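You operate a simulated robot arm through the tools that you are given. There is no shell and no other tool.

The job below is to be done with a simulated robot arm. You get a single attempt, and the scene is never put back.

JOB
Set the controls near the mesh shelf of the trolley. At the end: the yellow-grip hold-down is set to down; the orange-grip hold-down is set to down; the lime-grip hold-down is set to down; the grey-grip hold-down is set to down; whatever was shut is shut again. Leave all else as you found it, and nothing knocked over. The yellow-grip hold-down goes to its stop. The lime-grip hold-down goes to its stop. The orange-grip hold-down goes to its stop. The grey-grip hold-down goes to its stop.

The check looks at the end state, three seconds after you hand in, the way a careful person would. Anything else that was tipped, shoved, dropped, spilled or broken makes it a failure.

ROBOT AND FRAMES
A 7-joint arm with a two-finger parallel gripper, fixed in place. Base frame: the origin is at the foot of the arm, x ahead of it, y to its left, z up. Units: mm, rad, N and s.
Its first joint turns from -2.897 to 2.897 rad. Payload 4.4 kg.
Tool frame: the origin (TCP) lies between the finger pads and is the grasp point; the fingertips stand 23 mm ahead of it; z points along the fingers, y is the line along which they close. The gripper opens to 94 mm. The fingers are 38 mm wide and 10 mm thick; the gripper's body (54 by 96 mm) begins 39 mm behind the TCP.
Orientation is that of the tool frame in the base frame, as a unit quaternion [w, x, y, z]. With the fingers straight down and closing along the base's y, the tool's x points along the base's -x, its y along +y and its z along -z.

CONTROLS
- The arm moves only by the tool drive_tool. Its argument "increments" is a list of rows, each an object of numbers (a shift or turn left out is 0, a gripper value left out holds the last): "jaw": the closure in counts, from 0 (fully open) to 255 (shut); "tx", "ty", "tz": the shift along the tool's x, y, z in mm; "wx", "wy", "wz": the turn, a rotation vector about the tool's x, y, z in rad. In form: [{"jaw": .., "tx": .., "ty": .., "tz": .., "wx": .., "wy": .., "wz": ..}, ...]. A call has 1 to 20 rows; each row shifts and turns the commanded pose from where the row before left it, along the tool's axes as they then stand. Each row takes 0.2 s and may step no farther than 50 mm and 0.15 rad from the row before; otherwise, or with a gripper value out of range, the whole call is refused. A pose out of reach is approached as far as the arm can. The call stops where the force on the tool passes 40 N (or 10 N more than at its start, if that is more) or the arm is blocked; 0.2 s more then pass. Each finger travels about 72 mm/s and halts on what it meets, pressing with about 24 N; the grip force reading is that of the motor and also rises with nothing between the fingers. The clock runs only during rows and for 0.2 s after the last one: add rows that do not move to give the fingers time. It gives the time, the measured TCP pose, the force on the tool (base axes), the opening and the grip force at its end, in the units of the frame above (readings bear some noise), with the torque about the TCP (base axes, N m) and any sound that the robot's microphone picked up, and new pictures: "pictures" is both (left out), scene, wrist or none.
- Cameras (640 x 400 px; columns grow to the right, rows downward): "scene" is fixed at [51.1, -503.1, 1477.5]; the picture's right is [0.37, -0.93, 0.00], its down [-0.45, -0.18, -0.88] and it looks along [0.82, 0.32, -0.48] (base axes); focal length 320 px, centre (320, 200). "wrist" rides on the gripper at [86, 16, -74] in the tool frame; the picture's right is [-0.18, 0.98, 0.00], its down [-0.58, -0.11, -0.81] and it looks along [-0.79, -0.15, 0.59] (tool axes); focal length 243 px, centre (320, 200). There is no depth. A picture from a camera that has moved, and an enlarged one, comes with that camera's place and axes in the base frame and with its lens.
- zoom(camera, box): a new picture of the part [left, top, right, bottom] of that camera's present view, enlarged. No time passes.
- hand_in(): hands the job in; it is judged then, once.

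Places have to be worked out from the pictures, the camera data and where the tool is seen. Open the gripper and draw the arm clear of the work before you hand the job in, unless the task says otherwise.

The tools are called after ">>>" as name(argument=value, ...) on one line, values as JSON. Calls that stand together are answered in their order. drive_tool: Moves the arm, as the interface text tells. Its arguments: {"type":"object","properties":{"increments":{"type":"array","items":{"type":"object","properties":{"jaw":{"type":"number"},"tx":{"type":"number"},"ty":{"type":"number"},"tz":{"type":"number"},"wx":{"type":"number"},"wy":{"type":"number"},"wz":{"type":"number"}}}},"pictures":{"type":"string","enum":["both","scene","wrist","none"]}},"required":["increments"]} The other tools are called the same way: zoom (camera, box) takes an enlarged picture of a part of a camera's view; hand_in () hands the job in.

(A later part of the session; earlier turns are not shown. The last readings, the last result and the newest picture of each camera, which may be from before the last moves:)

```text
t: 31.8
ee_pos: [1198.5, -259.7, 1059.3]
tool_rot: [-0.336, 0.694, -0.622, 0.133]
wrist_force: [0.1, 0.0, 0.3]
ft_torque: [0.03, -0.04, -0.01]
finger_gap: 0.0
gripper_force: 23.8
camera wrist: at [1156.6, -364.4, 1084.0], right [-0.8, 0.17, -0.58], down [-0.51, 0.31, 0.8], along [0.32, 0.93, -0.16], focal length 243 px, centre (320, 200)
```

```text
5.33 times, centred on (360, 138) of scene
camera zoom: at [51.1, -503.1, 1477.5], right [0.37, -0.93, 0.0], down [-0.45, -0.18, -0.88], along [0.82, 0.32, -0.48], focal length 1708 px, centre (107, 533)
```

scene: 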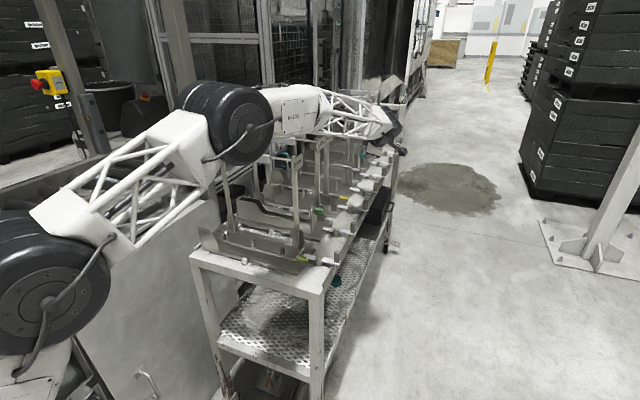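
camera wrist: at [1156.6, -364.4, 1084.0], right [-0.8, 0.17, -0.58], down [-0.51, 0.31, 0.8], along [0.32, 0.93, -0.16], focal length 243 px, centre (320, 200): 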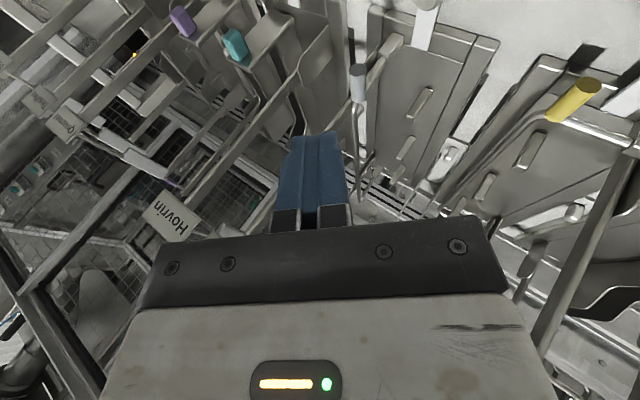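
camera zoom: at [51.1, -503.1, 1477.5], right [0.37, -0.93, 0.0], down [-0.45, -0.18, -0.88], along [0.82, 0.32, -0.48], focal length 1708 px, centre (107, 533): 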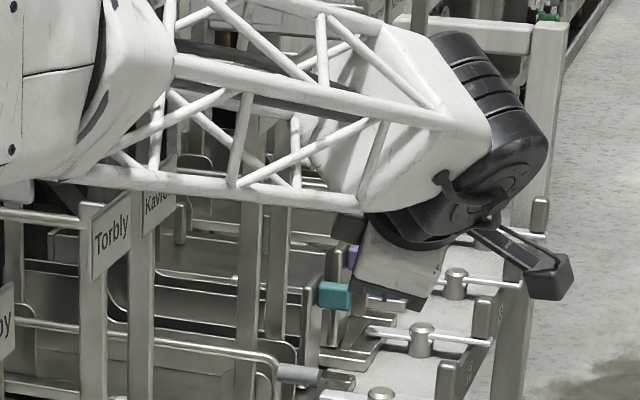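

The grey grip resolves to about (1247, −195, 950) with open space behind it on its +x side. I'll advance the closed fingers along the tool axis, passing above and behind the grip, and pause partway to check.

>>> drive_tool(increments=[{"tx": -18.8, "ty": 0.7, "tz": 29.2}, {"tz": 25}, {"tz": 25}, {}], pictures="both")

>>> zoom(camera="wrist", box=[200, 20, 440, 170])

>>> zoom(camera="scene", box=[310, 110, 420, 179])

```text
t: 32.8
ee_pos: [1243.2, -217.0, 1005.9]
tool_rot: [-0.336, 0.694, -0.622, 0.134]
wrist_force: [0.2, -0.2, -0.3]
ft_torque: [-0.02, 0.0, -0.02]
finger_gap: 0.0
gripper_force: 23.9
camera wrist: at [1200.8, -322.0, 1030.1], right [-0.8, 0.17, -0.58], down [-0.51, 0.31, 0.8], along [0.32, 0.93, -0.16], focal length 243 px, centre (320, 200)
```

scene: 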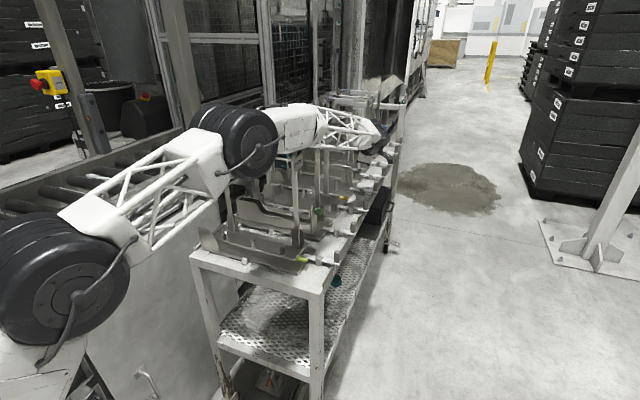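
wrist: 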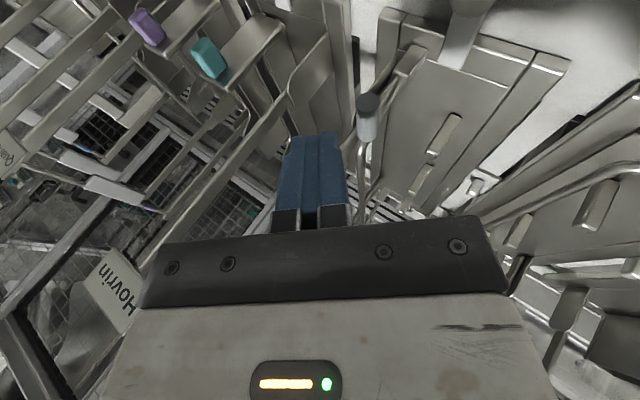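

```text
2.67 times, centred on (320, 95) of wrist
camera zoom: at [1200.8, -322.0, 1030.1], right [-0.8, 0.17, -0.58], down [-0.51, 0.31, 0.8], along [0.32, 0.93, -0.16], focal length 647 px, centre (320, 480)
```

zoom: 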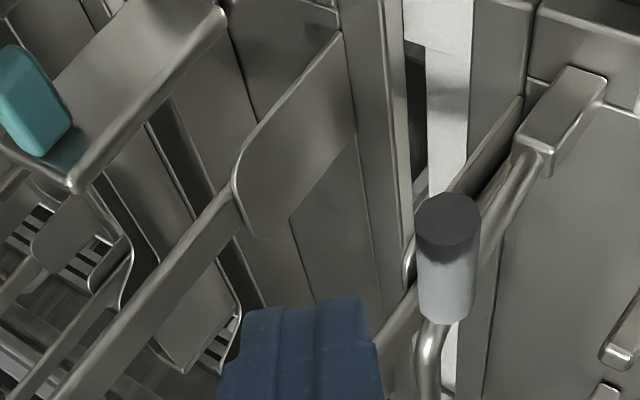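

```text
5.80 times, centred on (365, 144) of scene
camera zoom: at [51.1, -503.1, 1477.5], right [0.37, -0.93, 0.0], down [-0.45, -0.18, -0.88], along [0.82, 0.32, -0.48], focal length 1857 px, centre (59, 522)
```

zoom: 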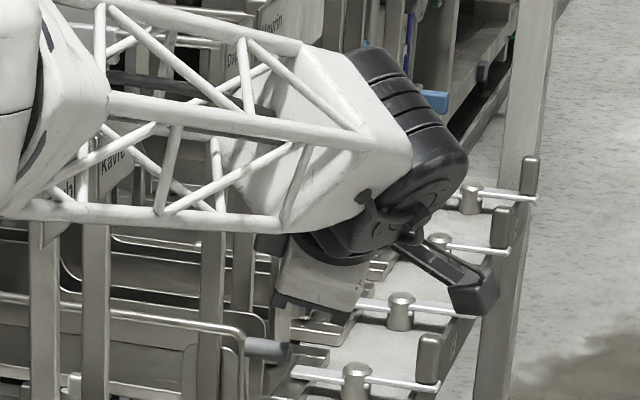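

The grip estimate is consistent at (1249, −195, 949.5). I'll advance the last 41 mm to the hooking position behind it.

>>> drive_tool(increments=[{"tx": 0.7, "tz": 20.6}, {"tx": 0.7, "tz": 20.7}, {}], pictures="both")

>>> zoom(camera="wrist", box=[200, 50, 440, 200])

>>> zoom(camera="scene", box=[220, 90, 420, 215])

```text
t: 33.5
ee_pos: [1269.7, -207.5, 975.2]
tool_rot: [-0.336, 0.695, -0.622, 0.134]
wrist_force: [-0.1, 0.2, 0.0]
ft_torque: [0.03, 0.04, -0.03]
finger_gap: 0.0
gripper_force: 24.1
camera wrist: at [1227.7, -312.1, 999.6], right [-0.8, 0.17, -0.58], down [-0.51, 0.31, 0.8], along [0.32, 0.93, -0.16], focal length 243 px, centre (320, 200)
```

scene: 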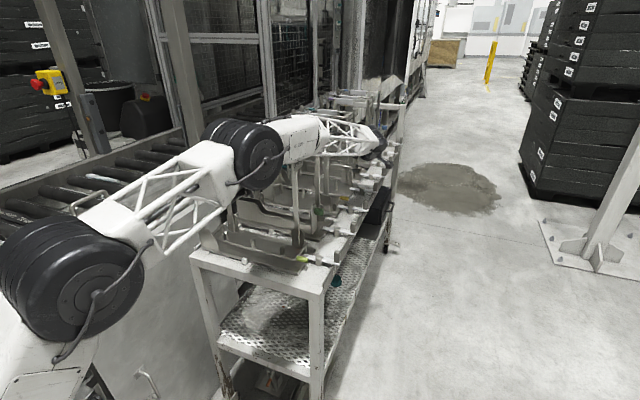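
wrist: 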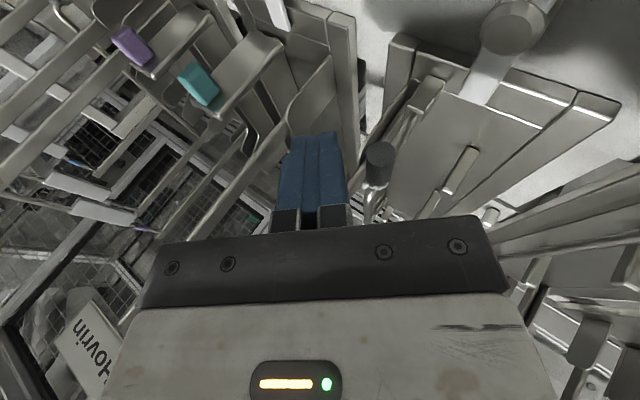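

```text
2.67 times, centred on (320, 125) of wrist
camera zoom: at [1227.7, -312.1, 999.6], right [-0.8, 0.17, -0.58], down [-0.51, 0.31, 0.8], along [0.32, 0.93, -0.16], focal length 647 px, centre (320, 400)
```

zoom: 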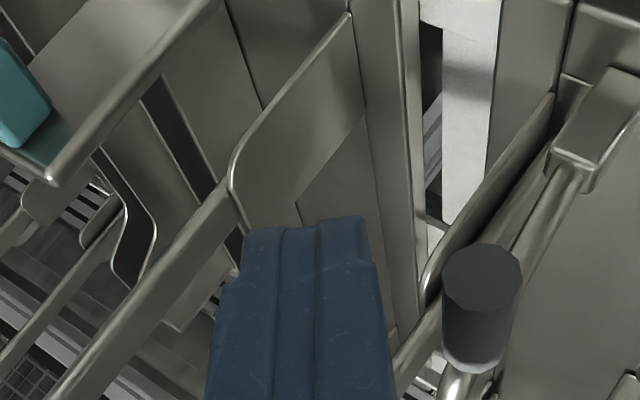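

```text
3.20 times, centred on (320, 152) of scene
camera zoom: at [51.1, -503.1, 1477.5], right [0.37, -0.93, 0.0], down [-0.45, -0.18, -0.88], along [0.82, 0.32, -0.48], focal length 1025 px, centre (320, 352)
```

zoom: 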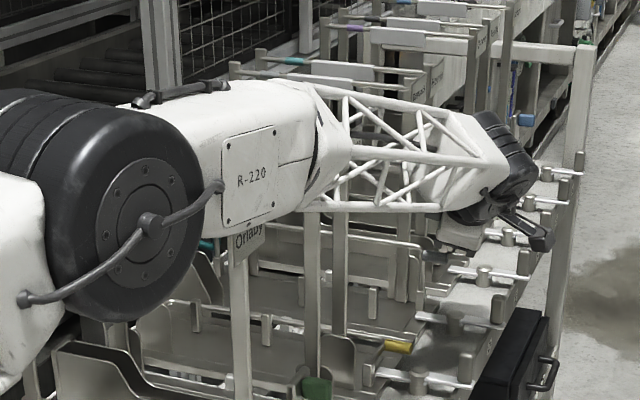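

Closed fingers are behind and above the grey grip, with the forearm still clear of the frames. Now I'll draw the grip toward −x along its arc to about 30°.

>>> drive_tool(increments=[{"tx": -0.1, "ty": 6.6, "tz": -0.4}, {"tx": -0.1, "ty": 6.6, "tz": -0.4}, {"tx": -1.2, "ty": 6.6, "tz": -3.9}, {"tx": -1.2, "ty": 6.7, "tz": -3.9}, {"tx": -0.7, "ty": 7.5, "tz": -2.1}, {"tx": -0.7, "ty": 7.6, "tz": -2.2}, {}], pictures="both")

>>> zoom(camera="wrist", box=[200, 50, 440, 200])

>>> zoom(camera="scene", box=[220, 90, 420, 215])

```text
t: 35.1
ee_pos: [1229.3, -207.6, 958.9]
tool_rot: [-0.336, 0.695, -0.622, 0.132]
wrist_force: [-0.2, -0.4, 1.1]
ft_torque: [0.01, 0.0, 0.01]
finger_gap: 0.0
gripper_force: 24.1
camera wrist: at [1187.2, -311.5, 983.9], right [-0.8, 0.17, -0.58], down [-0.51, 0.31, 0.8], along [0.32, 0.93, -0.16], focal length 243 px, centre (320, 200)
```

scene: 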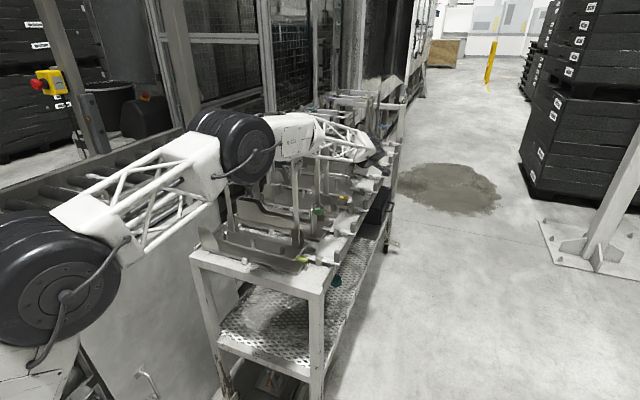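
wrist: 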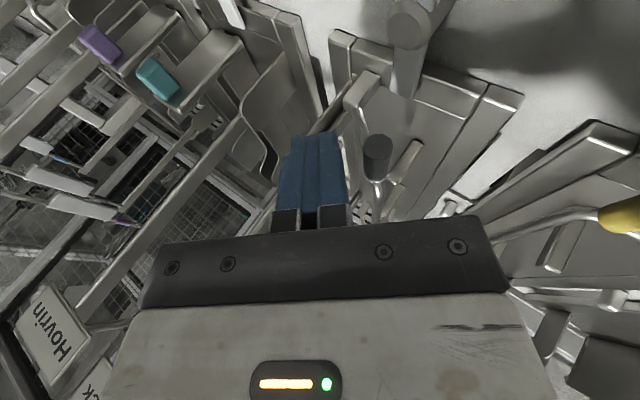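

```text
2.67 times, centred on (320, 125) of wrist
camera zoom: at [1187.2, -311.5, 983.9], right [-0.8, 0.17, -0.58], down [-0.51, 0.31, 0.8], along [0.32, 0.93, -0.16], focal length 647 px, centre (320, 400)
```

zoom: 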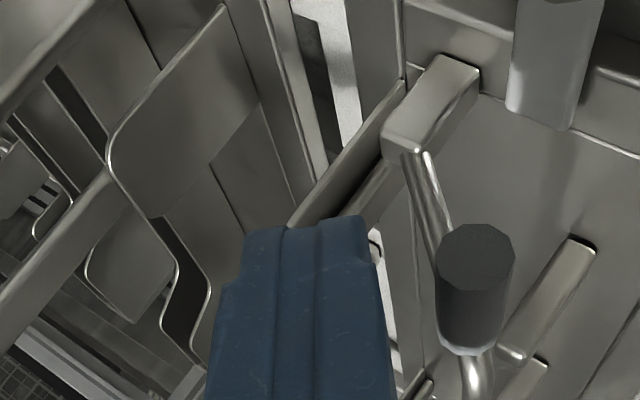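

```text
3.20 times, centred on (320, 152) of scene
camera zoom: at [51.1, -503.1, 1477.5], right [0.37, -0.93, 0.0], down [-0.45, -0.18, -0.88], along [0.82, 0.32, -0.48], focal length 1025 px, centre (320, 352)
```

zoom: 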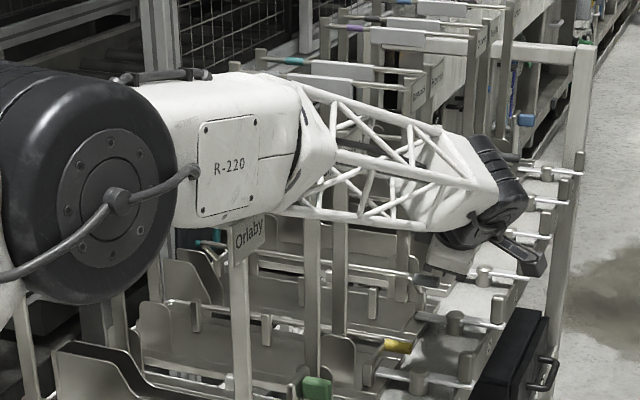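

The grey bail is leaning toward −x with the finger behind it. Continuing the arc to about 60°.

>>> drive_tool(increments=[{"tx": -0.2, "ty": 7.7, "tz": -0.5}, {"tx": -0.1, "ty": 7.8, "tz": -0.5}, {"tx": 0.5, "ty": 7.6, "tz": 1.7}, {"tx": 0.6, "ty": 7.7, "tz": 1.7}, {}], pictures="both")

>>> zoom(camera="wrist", box=[200, 0, 440, 150])

>>> zoom(camera="scene", box=[220, 90, 420, 215])

```text
t: 36.4
ee_pos: [1204.9, -207.9, 938.3]
tool_rot: [-0.335, 0.695, -0.622, 0.134]
wrist_force: [0.1, -0.8, -0.4]
ft_torque: [0.01, -0.02, -0.01]
finger_gap: 0.0
gripper_force: 23.7
camera wrist: at [1164.3, -311.4, 962.2], right [-0.8, 0.17, -0.58], down [-0.51, 0.31, 0.8], along [0.32, 0.93, -0.16], focal length 243 px, centre (320, 200)
```

scene: 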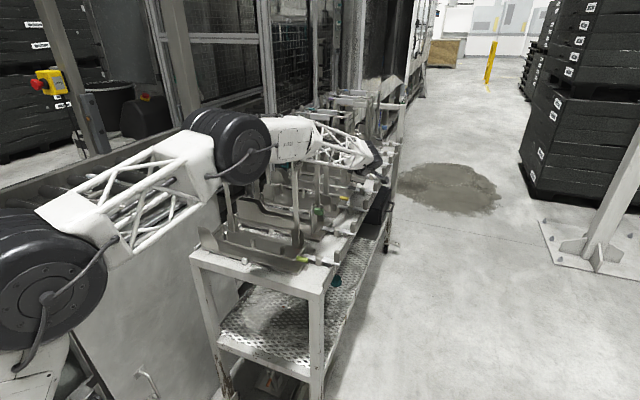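
wrist: 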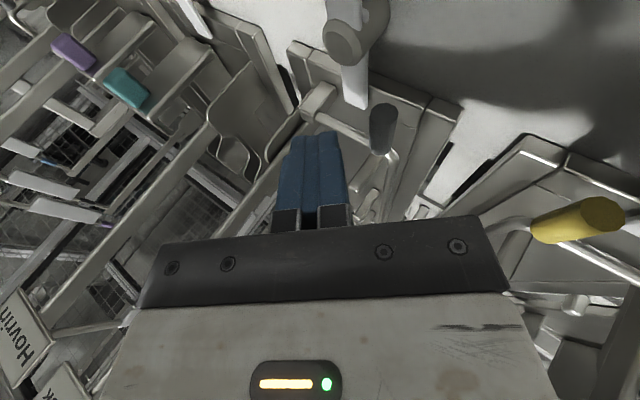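

```text
2.67 times, centred on (320, 75) of wrist
camera zoom: at [1164.3, -311.4, 962.2], right [-0.8, 0.17, -0.58], down [-0.51, 0.31, 0.8], along [0.32, 0.93, -0.16], focal length 647 px, centre (320, 533)
```

zoom: 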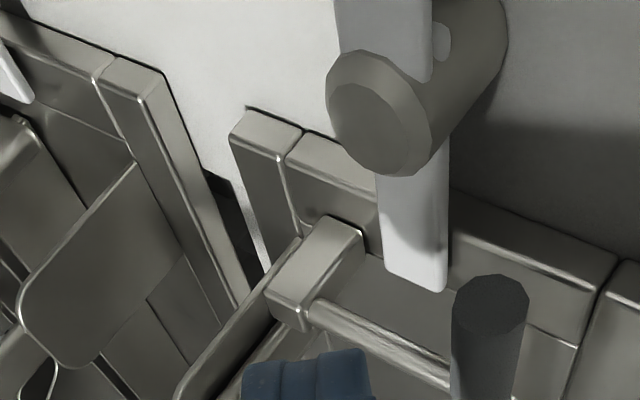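

```text
3.20 times, centred on (320, 152) of scene
camera zoom: at [51.1, -503.1, 1477.5], right [0.37, -0.93, 0.0], down [-0.45, -0.18, -0.88], along [0.82, 0.32, -0.48], focal length 1025 px, centre (320, 352)
```

zoom: 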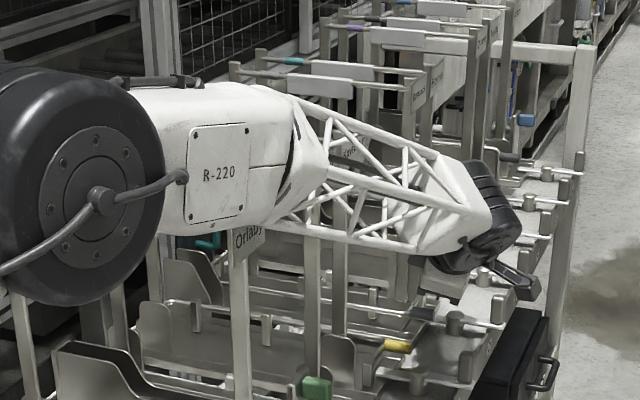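

The grey bail dropped flat (grip near (1194, −195, 891)). I'll shift slightly inward to stay clear of the latch knob, go down to just above the grip and then press.

>>> drive_tool(increments=[{"tx": -5.7, "tz": 1.8}, {"tx": 3.35, "ty": 6.3, "tz": 10.65}, {"tx": 3.35, "ty": 6.3, "tz": 10.65}, {}], pictures="both")

>>> zoom(camera="wrist", box=[200, 20, 440, 170])

>>> zoom(camera="scene", box=[320, 130, 420, 193])

```text
t: 37.4
ee_pos: [1210.6, -201.6, 913.7]
tool_rot: [-0.336, 0.695, -0.621, 0.134]
wrist_force: [1.0, -0.1, 0.3]
ft_torque: [0.01, -0.01, -0.01]
finger_gap: 0.3
gripper_force: 24.0
camera wrist: at [1169.2, -306.0, 937.2], right [-0.8, 0.17, -0.58], down [-0.51, 0.31, 0.8], along [0.32, 0.93, -0.16], focal length 243 px, centre (320, 200)
```

scene: 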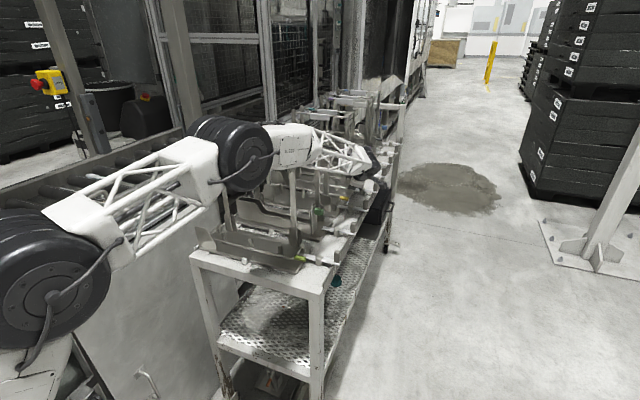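
wrist: 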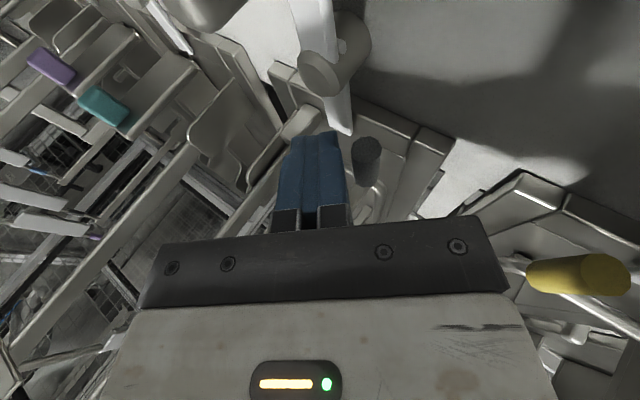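

```text
2.67 times, centred on (320, 95) of wrist
camera zoom: at [1169.2, -306.0, 937.2], right [-0.8, 0.17, -0.58], down [-0.51, 0.31, 0.8], along [0.32, 0.93, -0.16], focal length 647 px, centre (320, 480)
```

zoom: 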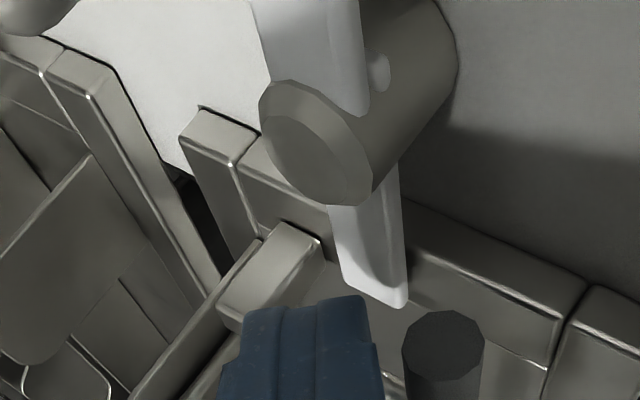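

```text
6.35 times, centred on (370, 162) of scene
camera zoom: at [51.1, -503.1, 1477.5], right [0.37, -0.93, 0.0], down [-0.45, -0.18, -0.88], along [0.82, 0.32, -0.48], focal length 2034 px, centre (2, 444)
```

zoom: 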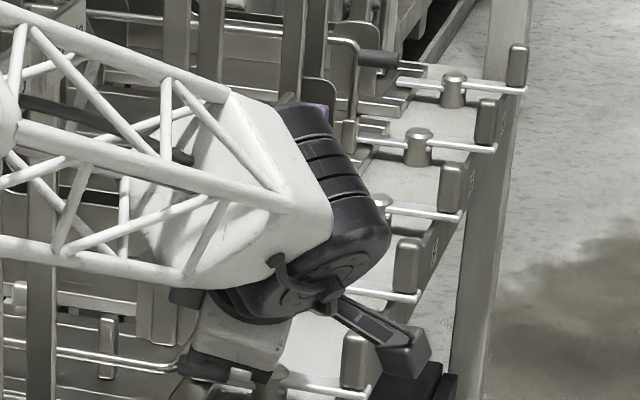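

About 7 mm of gap remains to the grip's upper side. Pressing along the finger normal in small steps.

>>> drive_tool(increments=[{"ty": 2.5}, {"ty": 2.5}, {}], pictures="none")

>>> drive_tool(increments=[{"ty": 1.5}, {"ty": 1.5}, {}], pictures="none")

```text
t: 38.1
ee_pos: [1205.8, -201.9, 910.5]
tool_rot: [-0.336, 0.695, -0.621, 0.136]
wrist_force: [0.7, 0.7, -0.8]
ft_torque: [-0.03, 0.0, -0.03]
finger_gap: 0.0
gripper_force: 24.0
```

```text
t: 39.0
ee_pos: [1203.5, -202.4, 909.9]
tool_rot: [-0.336, 0.694, -0.622, 0.136]
wrist_force: [8.8, 1.7, 12.1]
ft_torque: [0.23, -0.22, -0.15]
finger_gap: 0.1
gripper_force: 24.5
```

Solid contact (about 15 N) against the grey grip. One slightly further step downward to confirm the hard stop, then withdraw.

>>> drive_tool(increments=[{"tx": 0.35, "ty": 0.95, "tz": 1.1}, {}], pictures="none")

>>> drive_tool(increments=[{"ty": -12, "tz": -10}, {"tz": -35}, {"tz": -35}, {}], pictures="both")

>>> zoom(camera="wrist", box=[200, 0, 520, 200])

>>> zoom(camera="scene", box=[280, 110, 420, 198])

```text
t: 39.5
ee_pos: [1203.7, -203.2, 909.1]
tool_rot: [-0.336, 0.694, -0.622, 0.135]
wrist_force: [7.5, 7.2, 18.6]
ft_torque: [0.46, -0.18, -0.13]
finger_gap: 0.0
gripper_force: 23.8
```

```text
t: 40.5
ee_pos: [1163.7, -225.1, 971.8]
tool_rot: [-0.335, 0.695, -0.622, 0.133]
wrist_force: [0.3, 0.0, 0.3]
ft_torque: [0.02, -0.01, 0.0]
finger_gap: 0.0
gripper_force: 24.0
camera wrist: at [1122.2, -329.7, 996.2], right [-0.8, 0.17, -0.58], down [-0.51, 0.31, 0.8], along [0.32, 0.93, -0.16], focal length 243 px, centre (320, 200)
```

scene: 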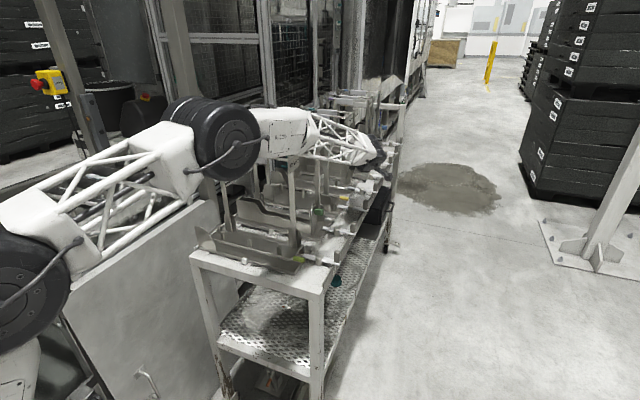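
wrist: 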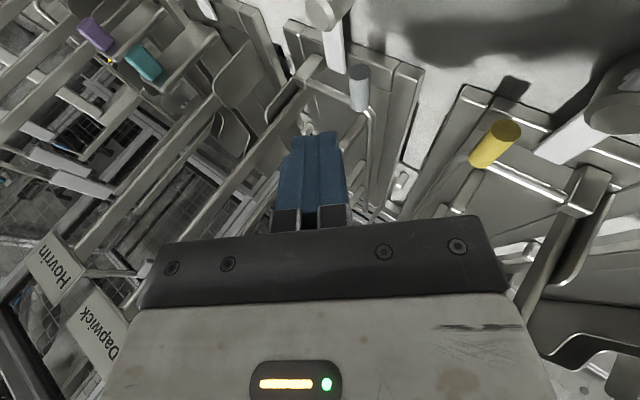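

```text
2.00 times, centred on (360, 100) of wrist
camera zoom: at [1122.2, -329.7, 996.2], right [-0.8, 0.17, -0.58], down [-0.51, 0.31, 0.8], along [0.32, 0.93, -0.16], focal length 485 px, centre (240, 400)
```

zoom: 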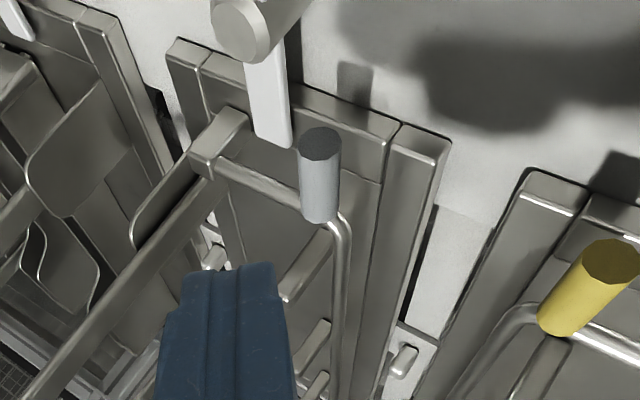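

```text
4.55 times, centred on (350, 154) of scene
camera zoom: at [51.1, -503.1, 1477.5], right [0.37, -0.93, 0.0], down [-0.45, -0.18, -0.88], along [0.82, 0.32, -0.48], focal length 1456 px, centre (184, 409)
```

zoom: 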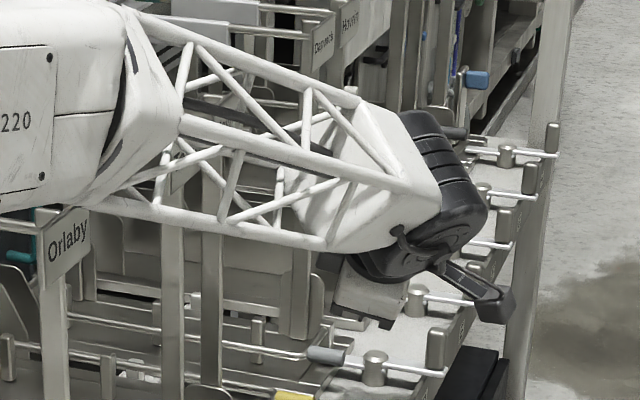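

Grey is down and solid on its stop. Next is the orange hold-down, whose grip I place near (767, 17, 86) at floor level under the mesh shelf, seemingly pointing toward the robot (−x). I'll retreat along the aisle toward the robot first.

>>> drive_tool(increments=[{"tz": -50}, {"tz": -50}, {"tx": 3.45, "ty": 29.7, "tz": -32.9}, {"tx": 3.45, "ty": 29.7, "tz": -32.9}, {"tx": 3.45, "ty": 29.7, "tz": -32.9}, {"tx": 3.45, "ty": 29.7, "tz": -32.9}, {"tx": 3.45, "ty": 29.7, "tz": -32.9}, {"tx": 3.45, "ty": 29.7, "tz": -32.9}, {"tx": 3.45, "ty": 29.7, "tz": -32.9}, {"tx": 3.45, "ty": 29.7, "tz": -32.9}, {"tx": 3.45, "ty": 29.7, "tz": -32.9}, {"tx": 3.45, "ty": 29.7, "tz": -32.9}, {"tx": 3.45, "ty": 29.7, "tz": -32.9}, {}], pictures="both")

```text
t: 43.8
ee_pos: [669.8, -366.5, 1059.9]
tool_rot: [-0.339, 0.71, -0.609, 0.099]
wrist_force: [-0.3, -0.8, -0.1]
ft_torque: [0.0, 0.01, 0.03]
finger_gap: 0.0
gripper_force: 23.8
stopped in row 14: the arm was blocked; the commanded pose is now the measured one
camera wrist: at [636.0, -474.1, 1082.2], right [-0.83, 0.14, -0.54], down [-0.5, 0.25, 0.83], along [0.26, 0.96, -0.14], focal length 243 px, centre (320, 200)
```

scene: 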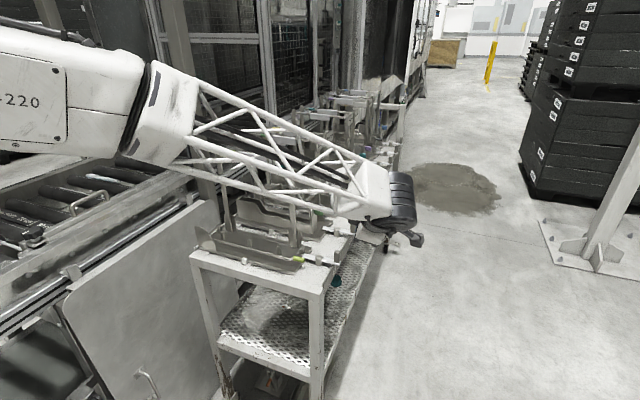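
wrist: 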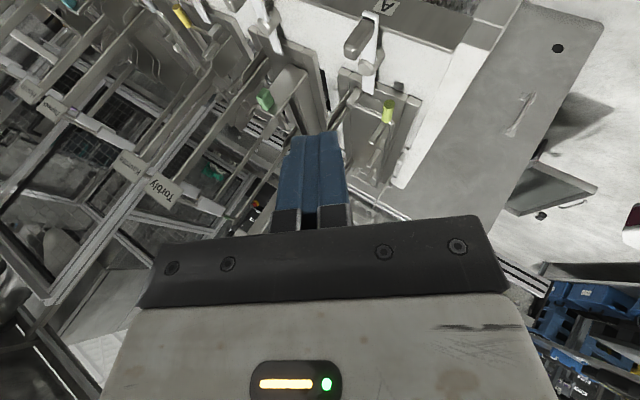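

The arm reports being blocked near the end of the retreat, probably a joint limit; I'll check the pictures to be sure nothing was touched.

>>> zoom(camera="scene", box=[180, 80, 420, 230])

>>> zoom(camera="scene", box=[0, 0, 240, 150])

>>> zoom(camera="wrist", box=[120, 0, 440, 200])

```text
2.67 times, centred on (300, 155) of scene
camera zoom: at [51.1, -503.1, 1477.5], right [0.37, -0.93, 0.0], down [-0.45, -0.18, -0.88], along [0.82, 0.32, -0.48], focal length 854 px, centre (373, 320)
```

zoom: 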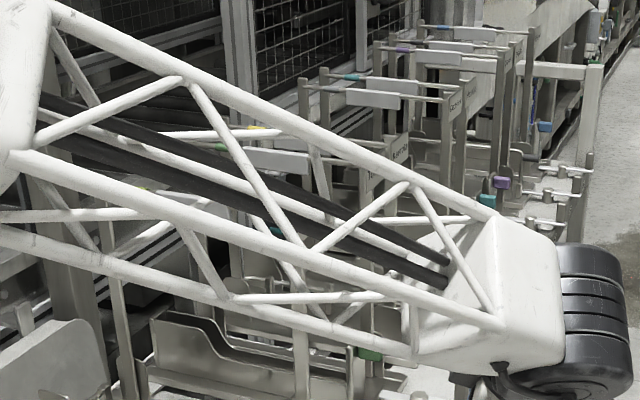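

```text
2.67 times, centred on (120, 75) of scene
camera zoom: at [51.1, -503.1, 1477.5], right [0.37, -0.93, 0.0], down [-0.45, -0.18, -0.88], along [0.82, 0.32, -0.48], focal length 854 px, centre (853, 533)
```

zoom: 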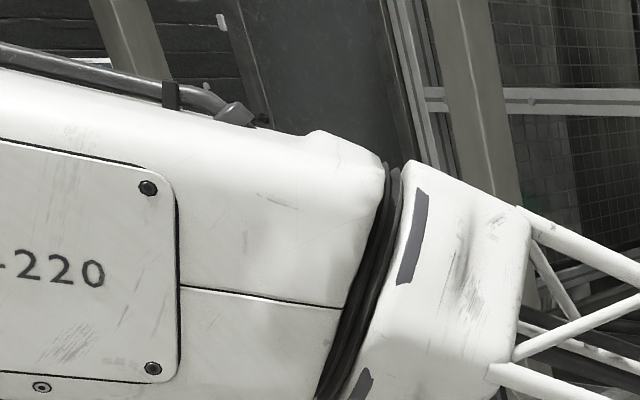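

```text
2.00 times, centred on (280, 100) of wrist
camera zoom: at [636.0, -474.1, 1082.2], right [-0.83, 0.14, -0.54], down [-0.5, 0.25, 0.83], along [0.26, 0.96, -0.14], focal length 485 px, centre (400, 400)
```

zoom: 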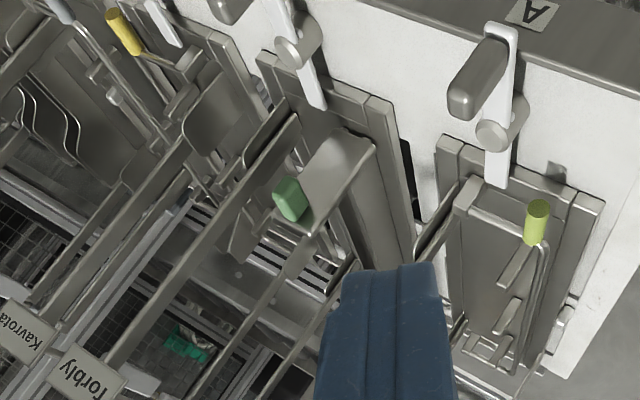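

Nothing was touched (lime, green, yellow all as expected), so this was a joint limit in that wrist attitude. I'll now rotate the tool back to a forward-facing, 20°-tilted attitude for the floor-level station.

>>> drive_tool(increments=[{"wx": 0.00457, "wy": 0.03965, "wz": 0.12474}, {"wx": 0.00457, "wy": 0.03965, "wz": 0.12474}, {"wx": 0.00457, "wy": 0.03965, "wz": 0.12474}, {"wx": 0.00457, "wy": 0.03965, "wz": 0.12474}, {"wx": 0.00457, "wy": 0.03965, "wz": 0.12474}, {"wx": 0.00457, "wy": 0.03965, "wz": 0.12474}, {"wx": 0.00457, "wy": 0.03965, "wz": 0.12474}, {"wx": 0.00457, "wy": 0.03965, "wz": 0.12474}, {"wx": 0.00457, "wy": 0.03965, "wz": 0.12474}, {"wx": 0.00457, "wy": 0.03965, "wz": 0.12474}, {"wx": 0.00457, "wy": 0.03965, "wz": 0.12474}, {"wx": 0.00457, "wy": 0.03965, "wz": 0.12474}, {"wx": 0.00457, "wy": 0.03965, "wz": 0.12474}, {}], pictures="both")

```text
t: 46.8
ee_pos: [668.5, -369.4, 1059.9]
tool_rot: [0.174, 0.003, 0.985, 0.0]
wrist_force: [0.1, 0.4, 0.0]
ft_torque: [-0.01, -0.01, 0.0]
finger_gap: 0.0
gripper_force: 23.2
camera wrist: at [561.1, -352.4, 1100.0], right [0.18, 0.98, 0.06], down [0.27, -0.11, 0.96], along [0.95, -0.15, -0.28], focal length 243 px, centre (320, 200)
```

scene: 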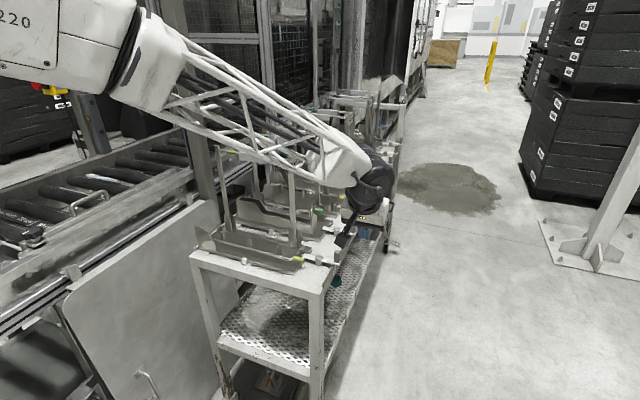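
wrist: 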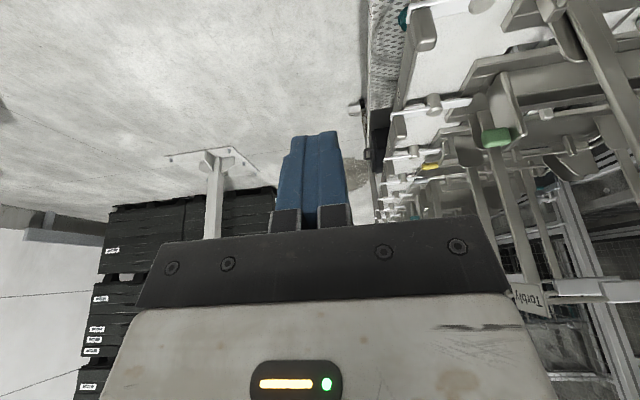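

The tool now faces forward. I'll move back off the trolley's front and toward its centreline before descending.

>>> drive_tool(increments=[{"tx": 37.6, "tz": -13.7}, {"tx": 37.6, "tz": -13.7}, {"tx": 37.6, "tz": -13.7}, {"tx": 37.6, "tz": -13.7}, {"tx": 37.6, "tz": -13.7}, {"ty": 45}, {"ty": 45}, {"ty": 45}, {"ty": 45}, {"ty": 45}, {}], pictures="both")

```text
t: 49.1
ee_pos: [469.0, -138.8, 1061.6]
tool_rot: [0.174, 0.002, 0.985, -0.001]
wrist_force: [0.1, -0.2, 0.0]
ft_torque: [-0.01, 0.0, 0.02]
finger_gap: 0.2
gripper_force: 24.2
camera wrist: at [361.8, -123.9, 1101.7], right [0.18, 0.98, 0.06], down [0.27, -0.11, 0.96], along [0.95, -0.15, -0.28], focal length 243 px, centre (320, 200)
```

scene: 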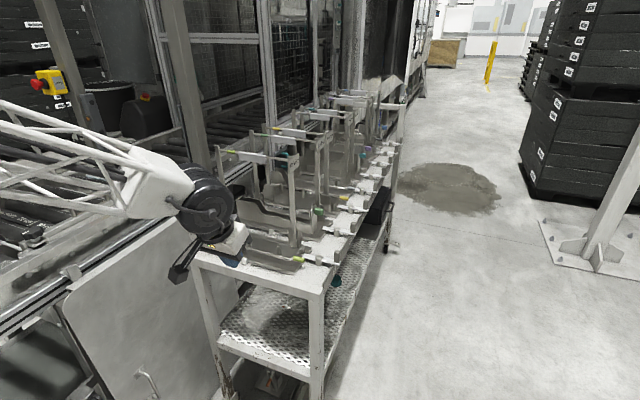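
wrist: 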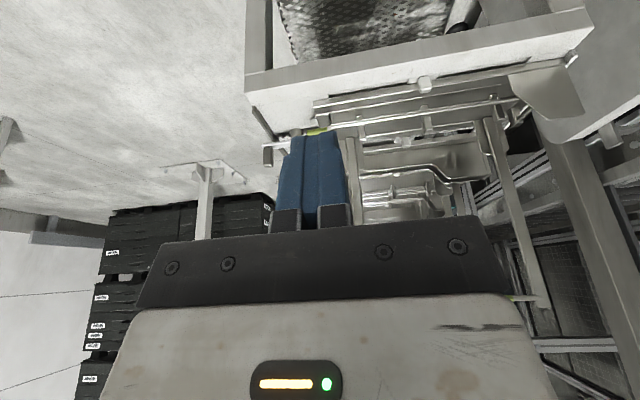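

Clear view of the trolley: lime, yellow and grey bars look down. I'll descend in front of the trolley toward the lower level in stages.

>>> drive_tool(increments=[{"tx": 15.8, "tz": 43.2, "jaw": 0}, {"tx": 15.8, "tz": 43.2}, {"tx": 15.8, "tz": 43.2}, {"tx": 15.8, "tz": 43.2}, {"tx": 15.8, "tz": 43.2}, {"tx": 15.8, "tz": 43.2}, {"tx": 15.8, "tz": 43.2}, {}], pictures="both")

>>> zoom(camera="scene", box=[180, 80, 420, 230])

```text
t: 51.0
ee_pos: [468.0, -142.5, 737.7]
tool_rot: [0.173, 0.002, 0.985, 0.0]
wrist_force: [-0.3, 0.1, 0.2]
ft_torque: [0.0, 0.02, -0.04]
finger_gap: 93.7
gripper_force: 0.0
camera wrist: at [361.5, -125.5, 777.8], right [0.18, 0.98, 0.06], down [0.27, -0.11, 0.96], along [0.95, -0.15, -0.28], focal length 243 px, centre (320, 200)
```

scene: 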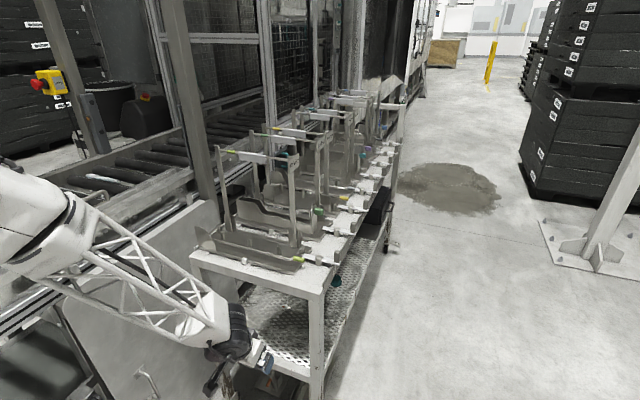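
wrist: 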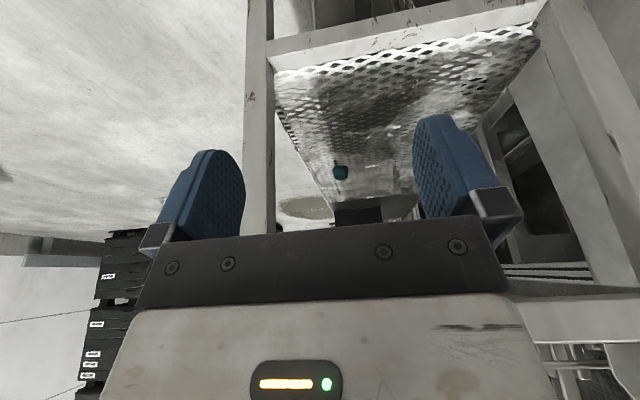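

```text
2.67 times, centred on (300, 155) of scene
camera zoom: at [51.1, -503.1, 1477.5], right [0.37, -0.93, 0.0], down [-0.45, -0.18, -0.88], along [0.82, 0.32, -0.48], focal length 854 px, centre (373, 320)
```

zoom: 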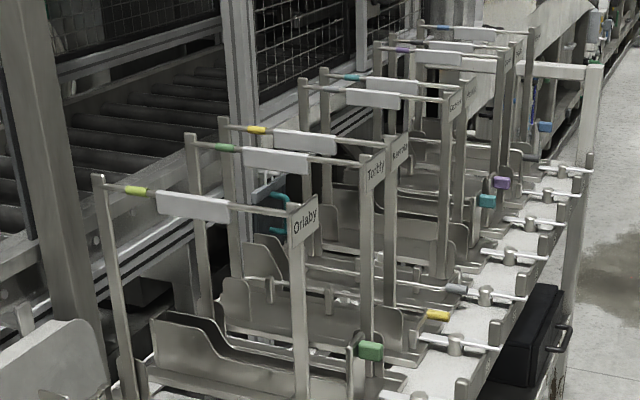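

The Orlaby frame seems slightly shifted compared with the first picture; I'll compare the lime tray area with the same zoom box as before.

>>> zoom(camera="scene", box=[190, 190, 350, 290])

>>> zoom(camera="scene", box=[180, 170, 340, 270])

>>> zoom(camera="scene", box=[215, 130, 325, 200])

>>> zoom(camera="scene", box=[280, 140, 410, 220])

```text
4.00 times, centred on (270, 240) of scene
camera zoom: at [51.1, -503.1, 1477.5], right [0.37, -0.93, 0.0], down [-0.45, -0.18, -0.88], along [0.82, 0.32, -0.48], focal length 1281 px, centre (520, 40)
```

zoom: 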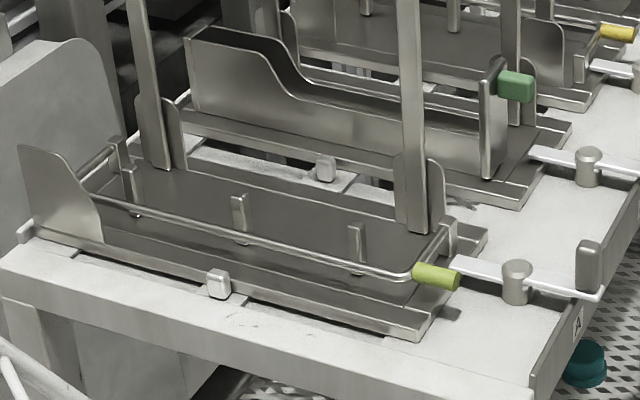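

```text
4.00 times, centred on (260, 220) of scene
camera zoom: at [51.1, -503.1, 1477.5], right [0.37, -0.93, 0.0], down [-0.45, -0.18, -0.88], along [0.82, 0.32, -0.48], focal length 1281 px, centre (560, 120)
```

zoom: 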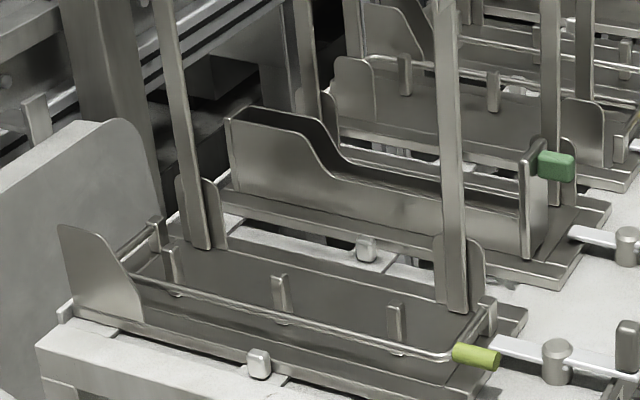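

```text
5.71 times, centred on (270, 165) of scene
camera zoom: at [51.1, -503.1, 1477.5], right [0.37, -0.93, 0.0], down [-0.45, -0.18, -0.88], along [0.82, 0.32, -0.48], focal length 1830 px, centre (606, 400)
```

zoom: 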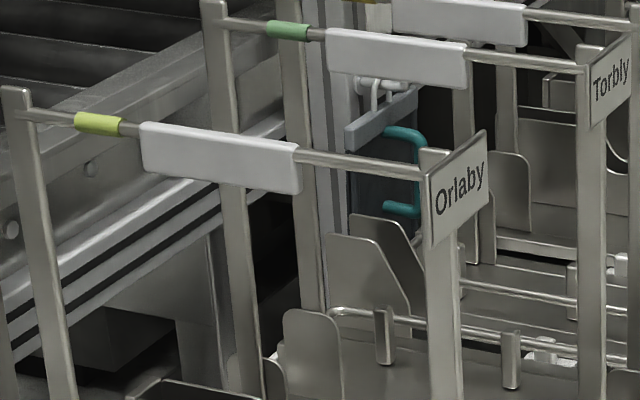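

```text
4.92 times, centred on (345, 180) of scene
camera zoom: at [51.1, -503.1, 1477.5], right [0.37, -0.93, 0.0], down [-0.45, -0.18, -0.88], along [0.82, 0.32, -0.48], focal length 1577 px, centre (197, 298)
```

zoom: 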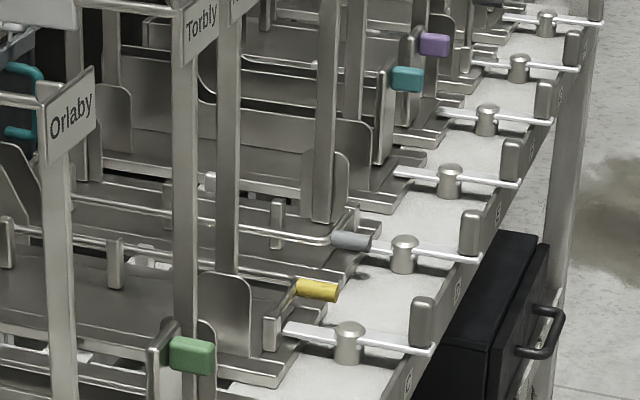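

Important: the whole lime tray with its Orlaby frame appears shifted about 8 mm toward +y relative to the first pictures (likely brushed by the forearm while at the grey station); I'll restore it later. First, I'll continue to the orange station while here, descending further and viewing under the mesh shelf.

>>> drive_tool(increments=[{"tx": 15.8, "ty": 15, "tz": 43.2}, {"tx": 15.8, "ty": 15, "tz": 43.2}, {"tx": 15.8, "ty": 15, "tz": 43.2}, {"tx": 15.8, "ty": 15, "tz": 43.2}, {"tx": 15.8, "ty": 15, "tz": 43.2}, {"tx": 15.8, "ty": 15, "tz": 43.2}, {"tx": 15.8, "ty": 15, "tz": 43.2}, {}], pictures="both")

>>> zoom(camera="wrist", box=[200, 0, 520, 200])

```text
t: 52.8
ee_pos: [472.8, -57.2, 421.0]
tool_rot: [0.171, 0.001, 0.985, 0.014]
wrist_force: [-0.9, -0.4, -0.8]
ft_torque: [0.0, -0.01, 0.0]
finger_gap: 93.8
gripper_force: 0.1
out of reach, approached as far as the arm can: row 6, 7
camera wrist: at [366.1, -42.0, 462.0], right [0.17, 0.98, 0.09], down [0.28, -0.13, 0.95], along [0.95, -0.14, -0.29], focal length 243 px, centre (320, 200)
```

scene: 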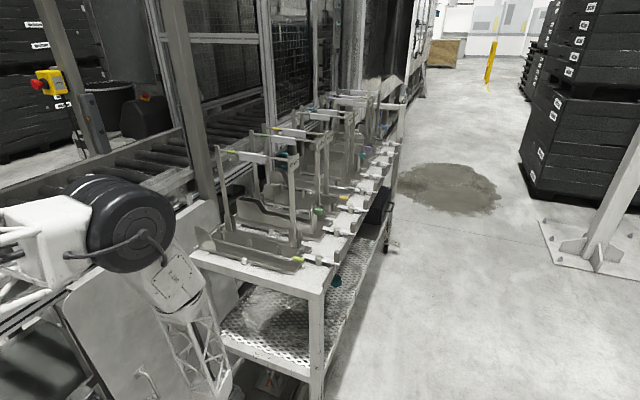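
wrist: 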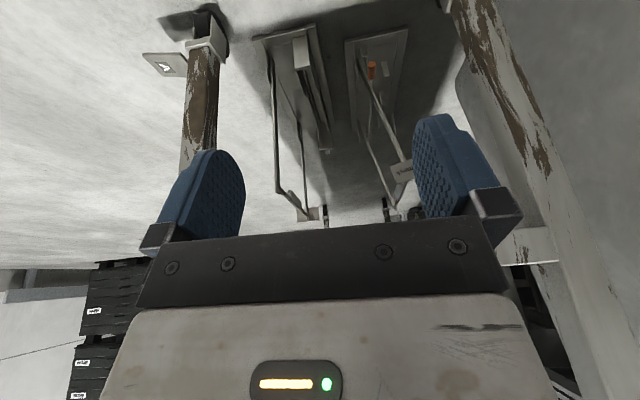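

```text
2.00 times, centred on (360, 100) of wrist
camera zoom: at [366.1, -42.0, 462.0], right [0.17, 0.98, 0.09], down [0.28, -0.13, 0.95], along [0.95, -0.14, -0.29], focal length 485 px, centre (240, 400)
```

zoom: 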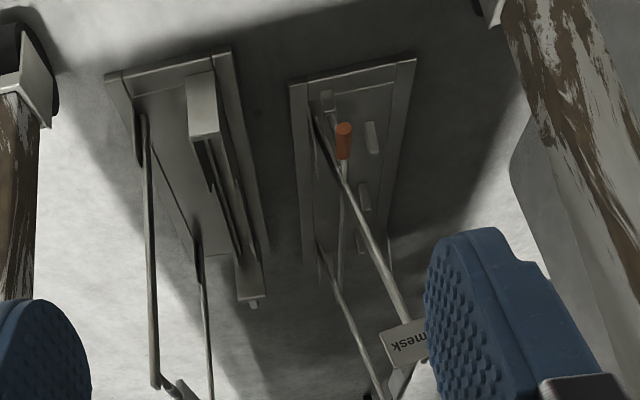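

Under the shelf there are two trays at floor level; the right one carries the orange bail, its grip pointing toward the robot, pegs on its +y side. I'll move closer and lower for a better look.

>>> drive_tool(increments=[{"tx": -16.8, "ty": 12.3, "tz": 38.4}, {"tx": -16.8, "ty": 12.3, "tz": 38.4}, {"tx": -16.8, "ty": 12.3, "tz": 38.4}, {}], pictures="both")

>>> zoom(camera="wrist", box=[200, 20, 440, 170])

>>> zoom(camera="wrist", box=[240, 100, 480, 250])

>>> zoom(camera="scene", box=[140, 220, 380, 400])

```text
t: 53.8
ee_pos: [561.2, -68.3, 337.2]
tool_rot: [0.173, -0.002, 0.985, 0.008]
wrist_force: [-0.6, 0.0, -0.9]
ft_torque: [0.0, 0.0, 0.02]
finger_gap: 93.9
gripper_force: 0.1
out of reach, approached as far as the arm can: row 1, 2, 3
camera wrist: at [454.8, -54.2, 378.0], right [0.17, 0.98, 0.08], down [0.27, -0.12, 0.95], along [0.95, -0.14, -0.29], focal length 243 px, centre (320, 200)
```

scene: 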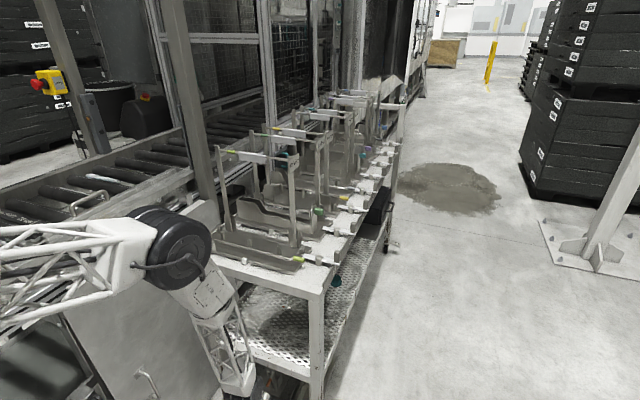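
wrist: 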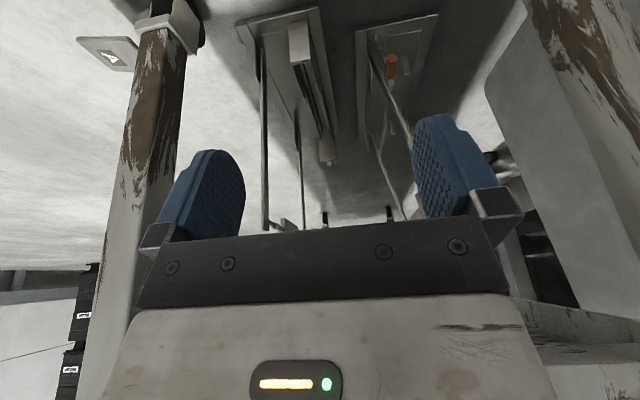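

```text
2.67 times, centred on (320, 95) of wrist
camera zoom: at [454.8, -54.2, 378.0], right [0.17, 0.98, 0.08], down [0.27, -0.12, 0.95], along [0.95, -0.14, -0.29], focal length 647 px, centre (320, 480)
```

zoom: 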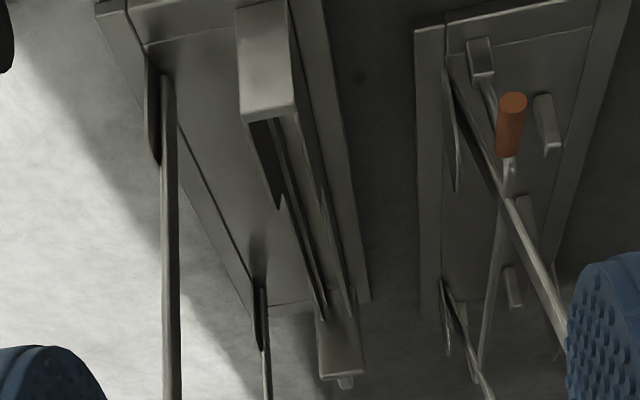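

```text
2.67 times, centred on (360, 175) of wrist
camera zoom: at [454.8, -54.2, 378.0], right [0.17, 0.98, 0.08], down [0.27, -0.12, 0.95], along [0.95, -0.14, -0.29], focal length 647 px, centre (213, 267)
```

zoom: 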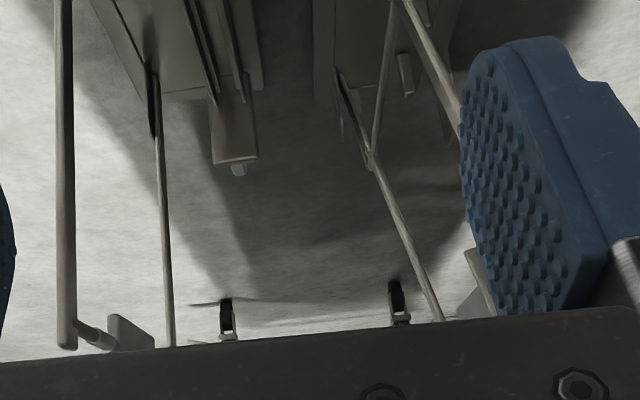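

```text
2.22 times, centred on (260, 310) of scene
camera zoom: at [51.1, -503.1, 1477.5], right [0.37, -0.93, 0.0], down [-0.45, -0.18, -0.88], along [0.82, 0.32, -0.48], focal length 712 px, centre (453, -44)
```

zoom: 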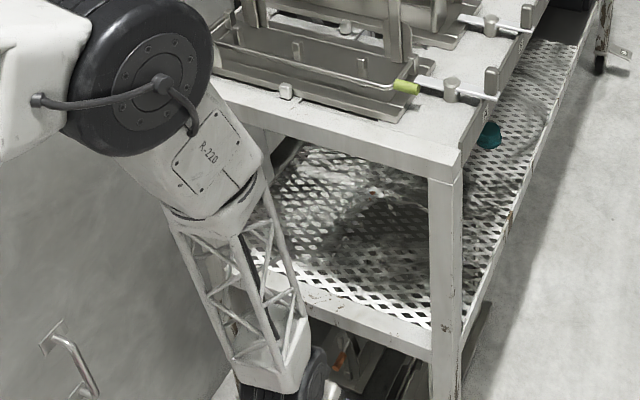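

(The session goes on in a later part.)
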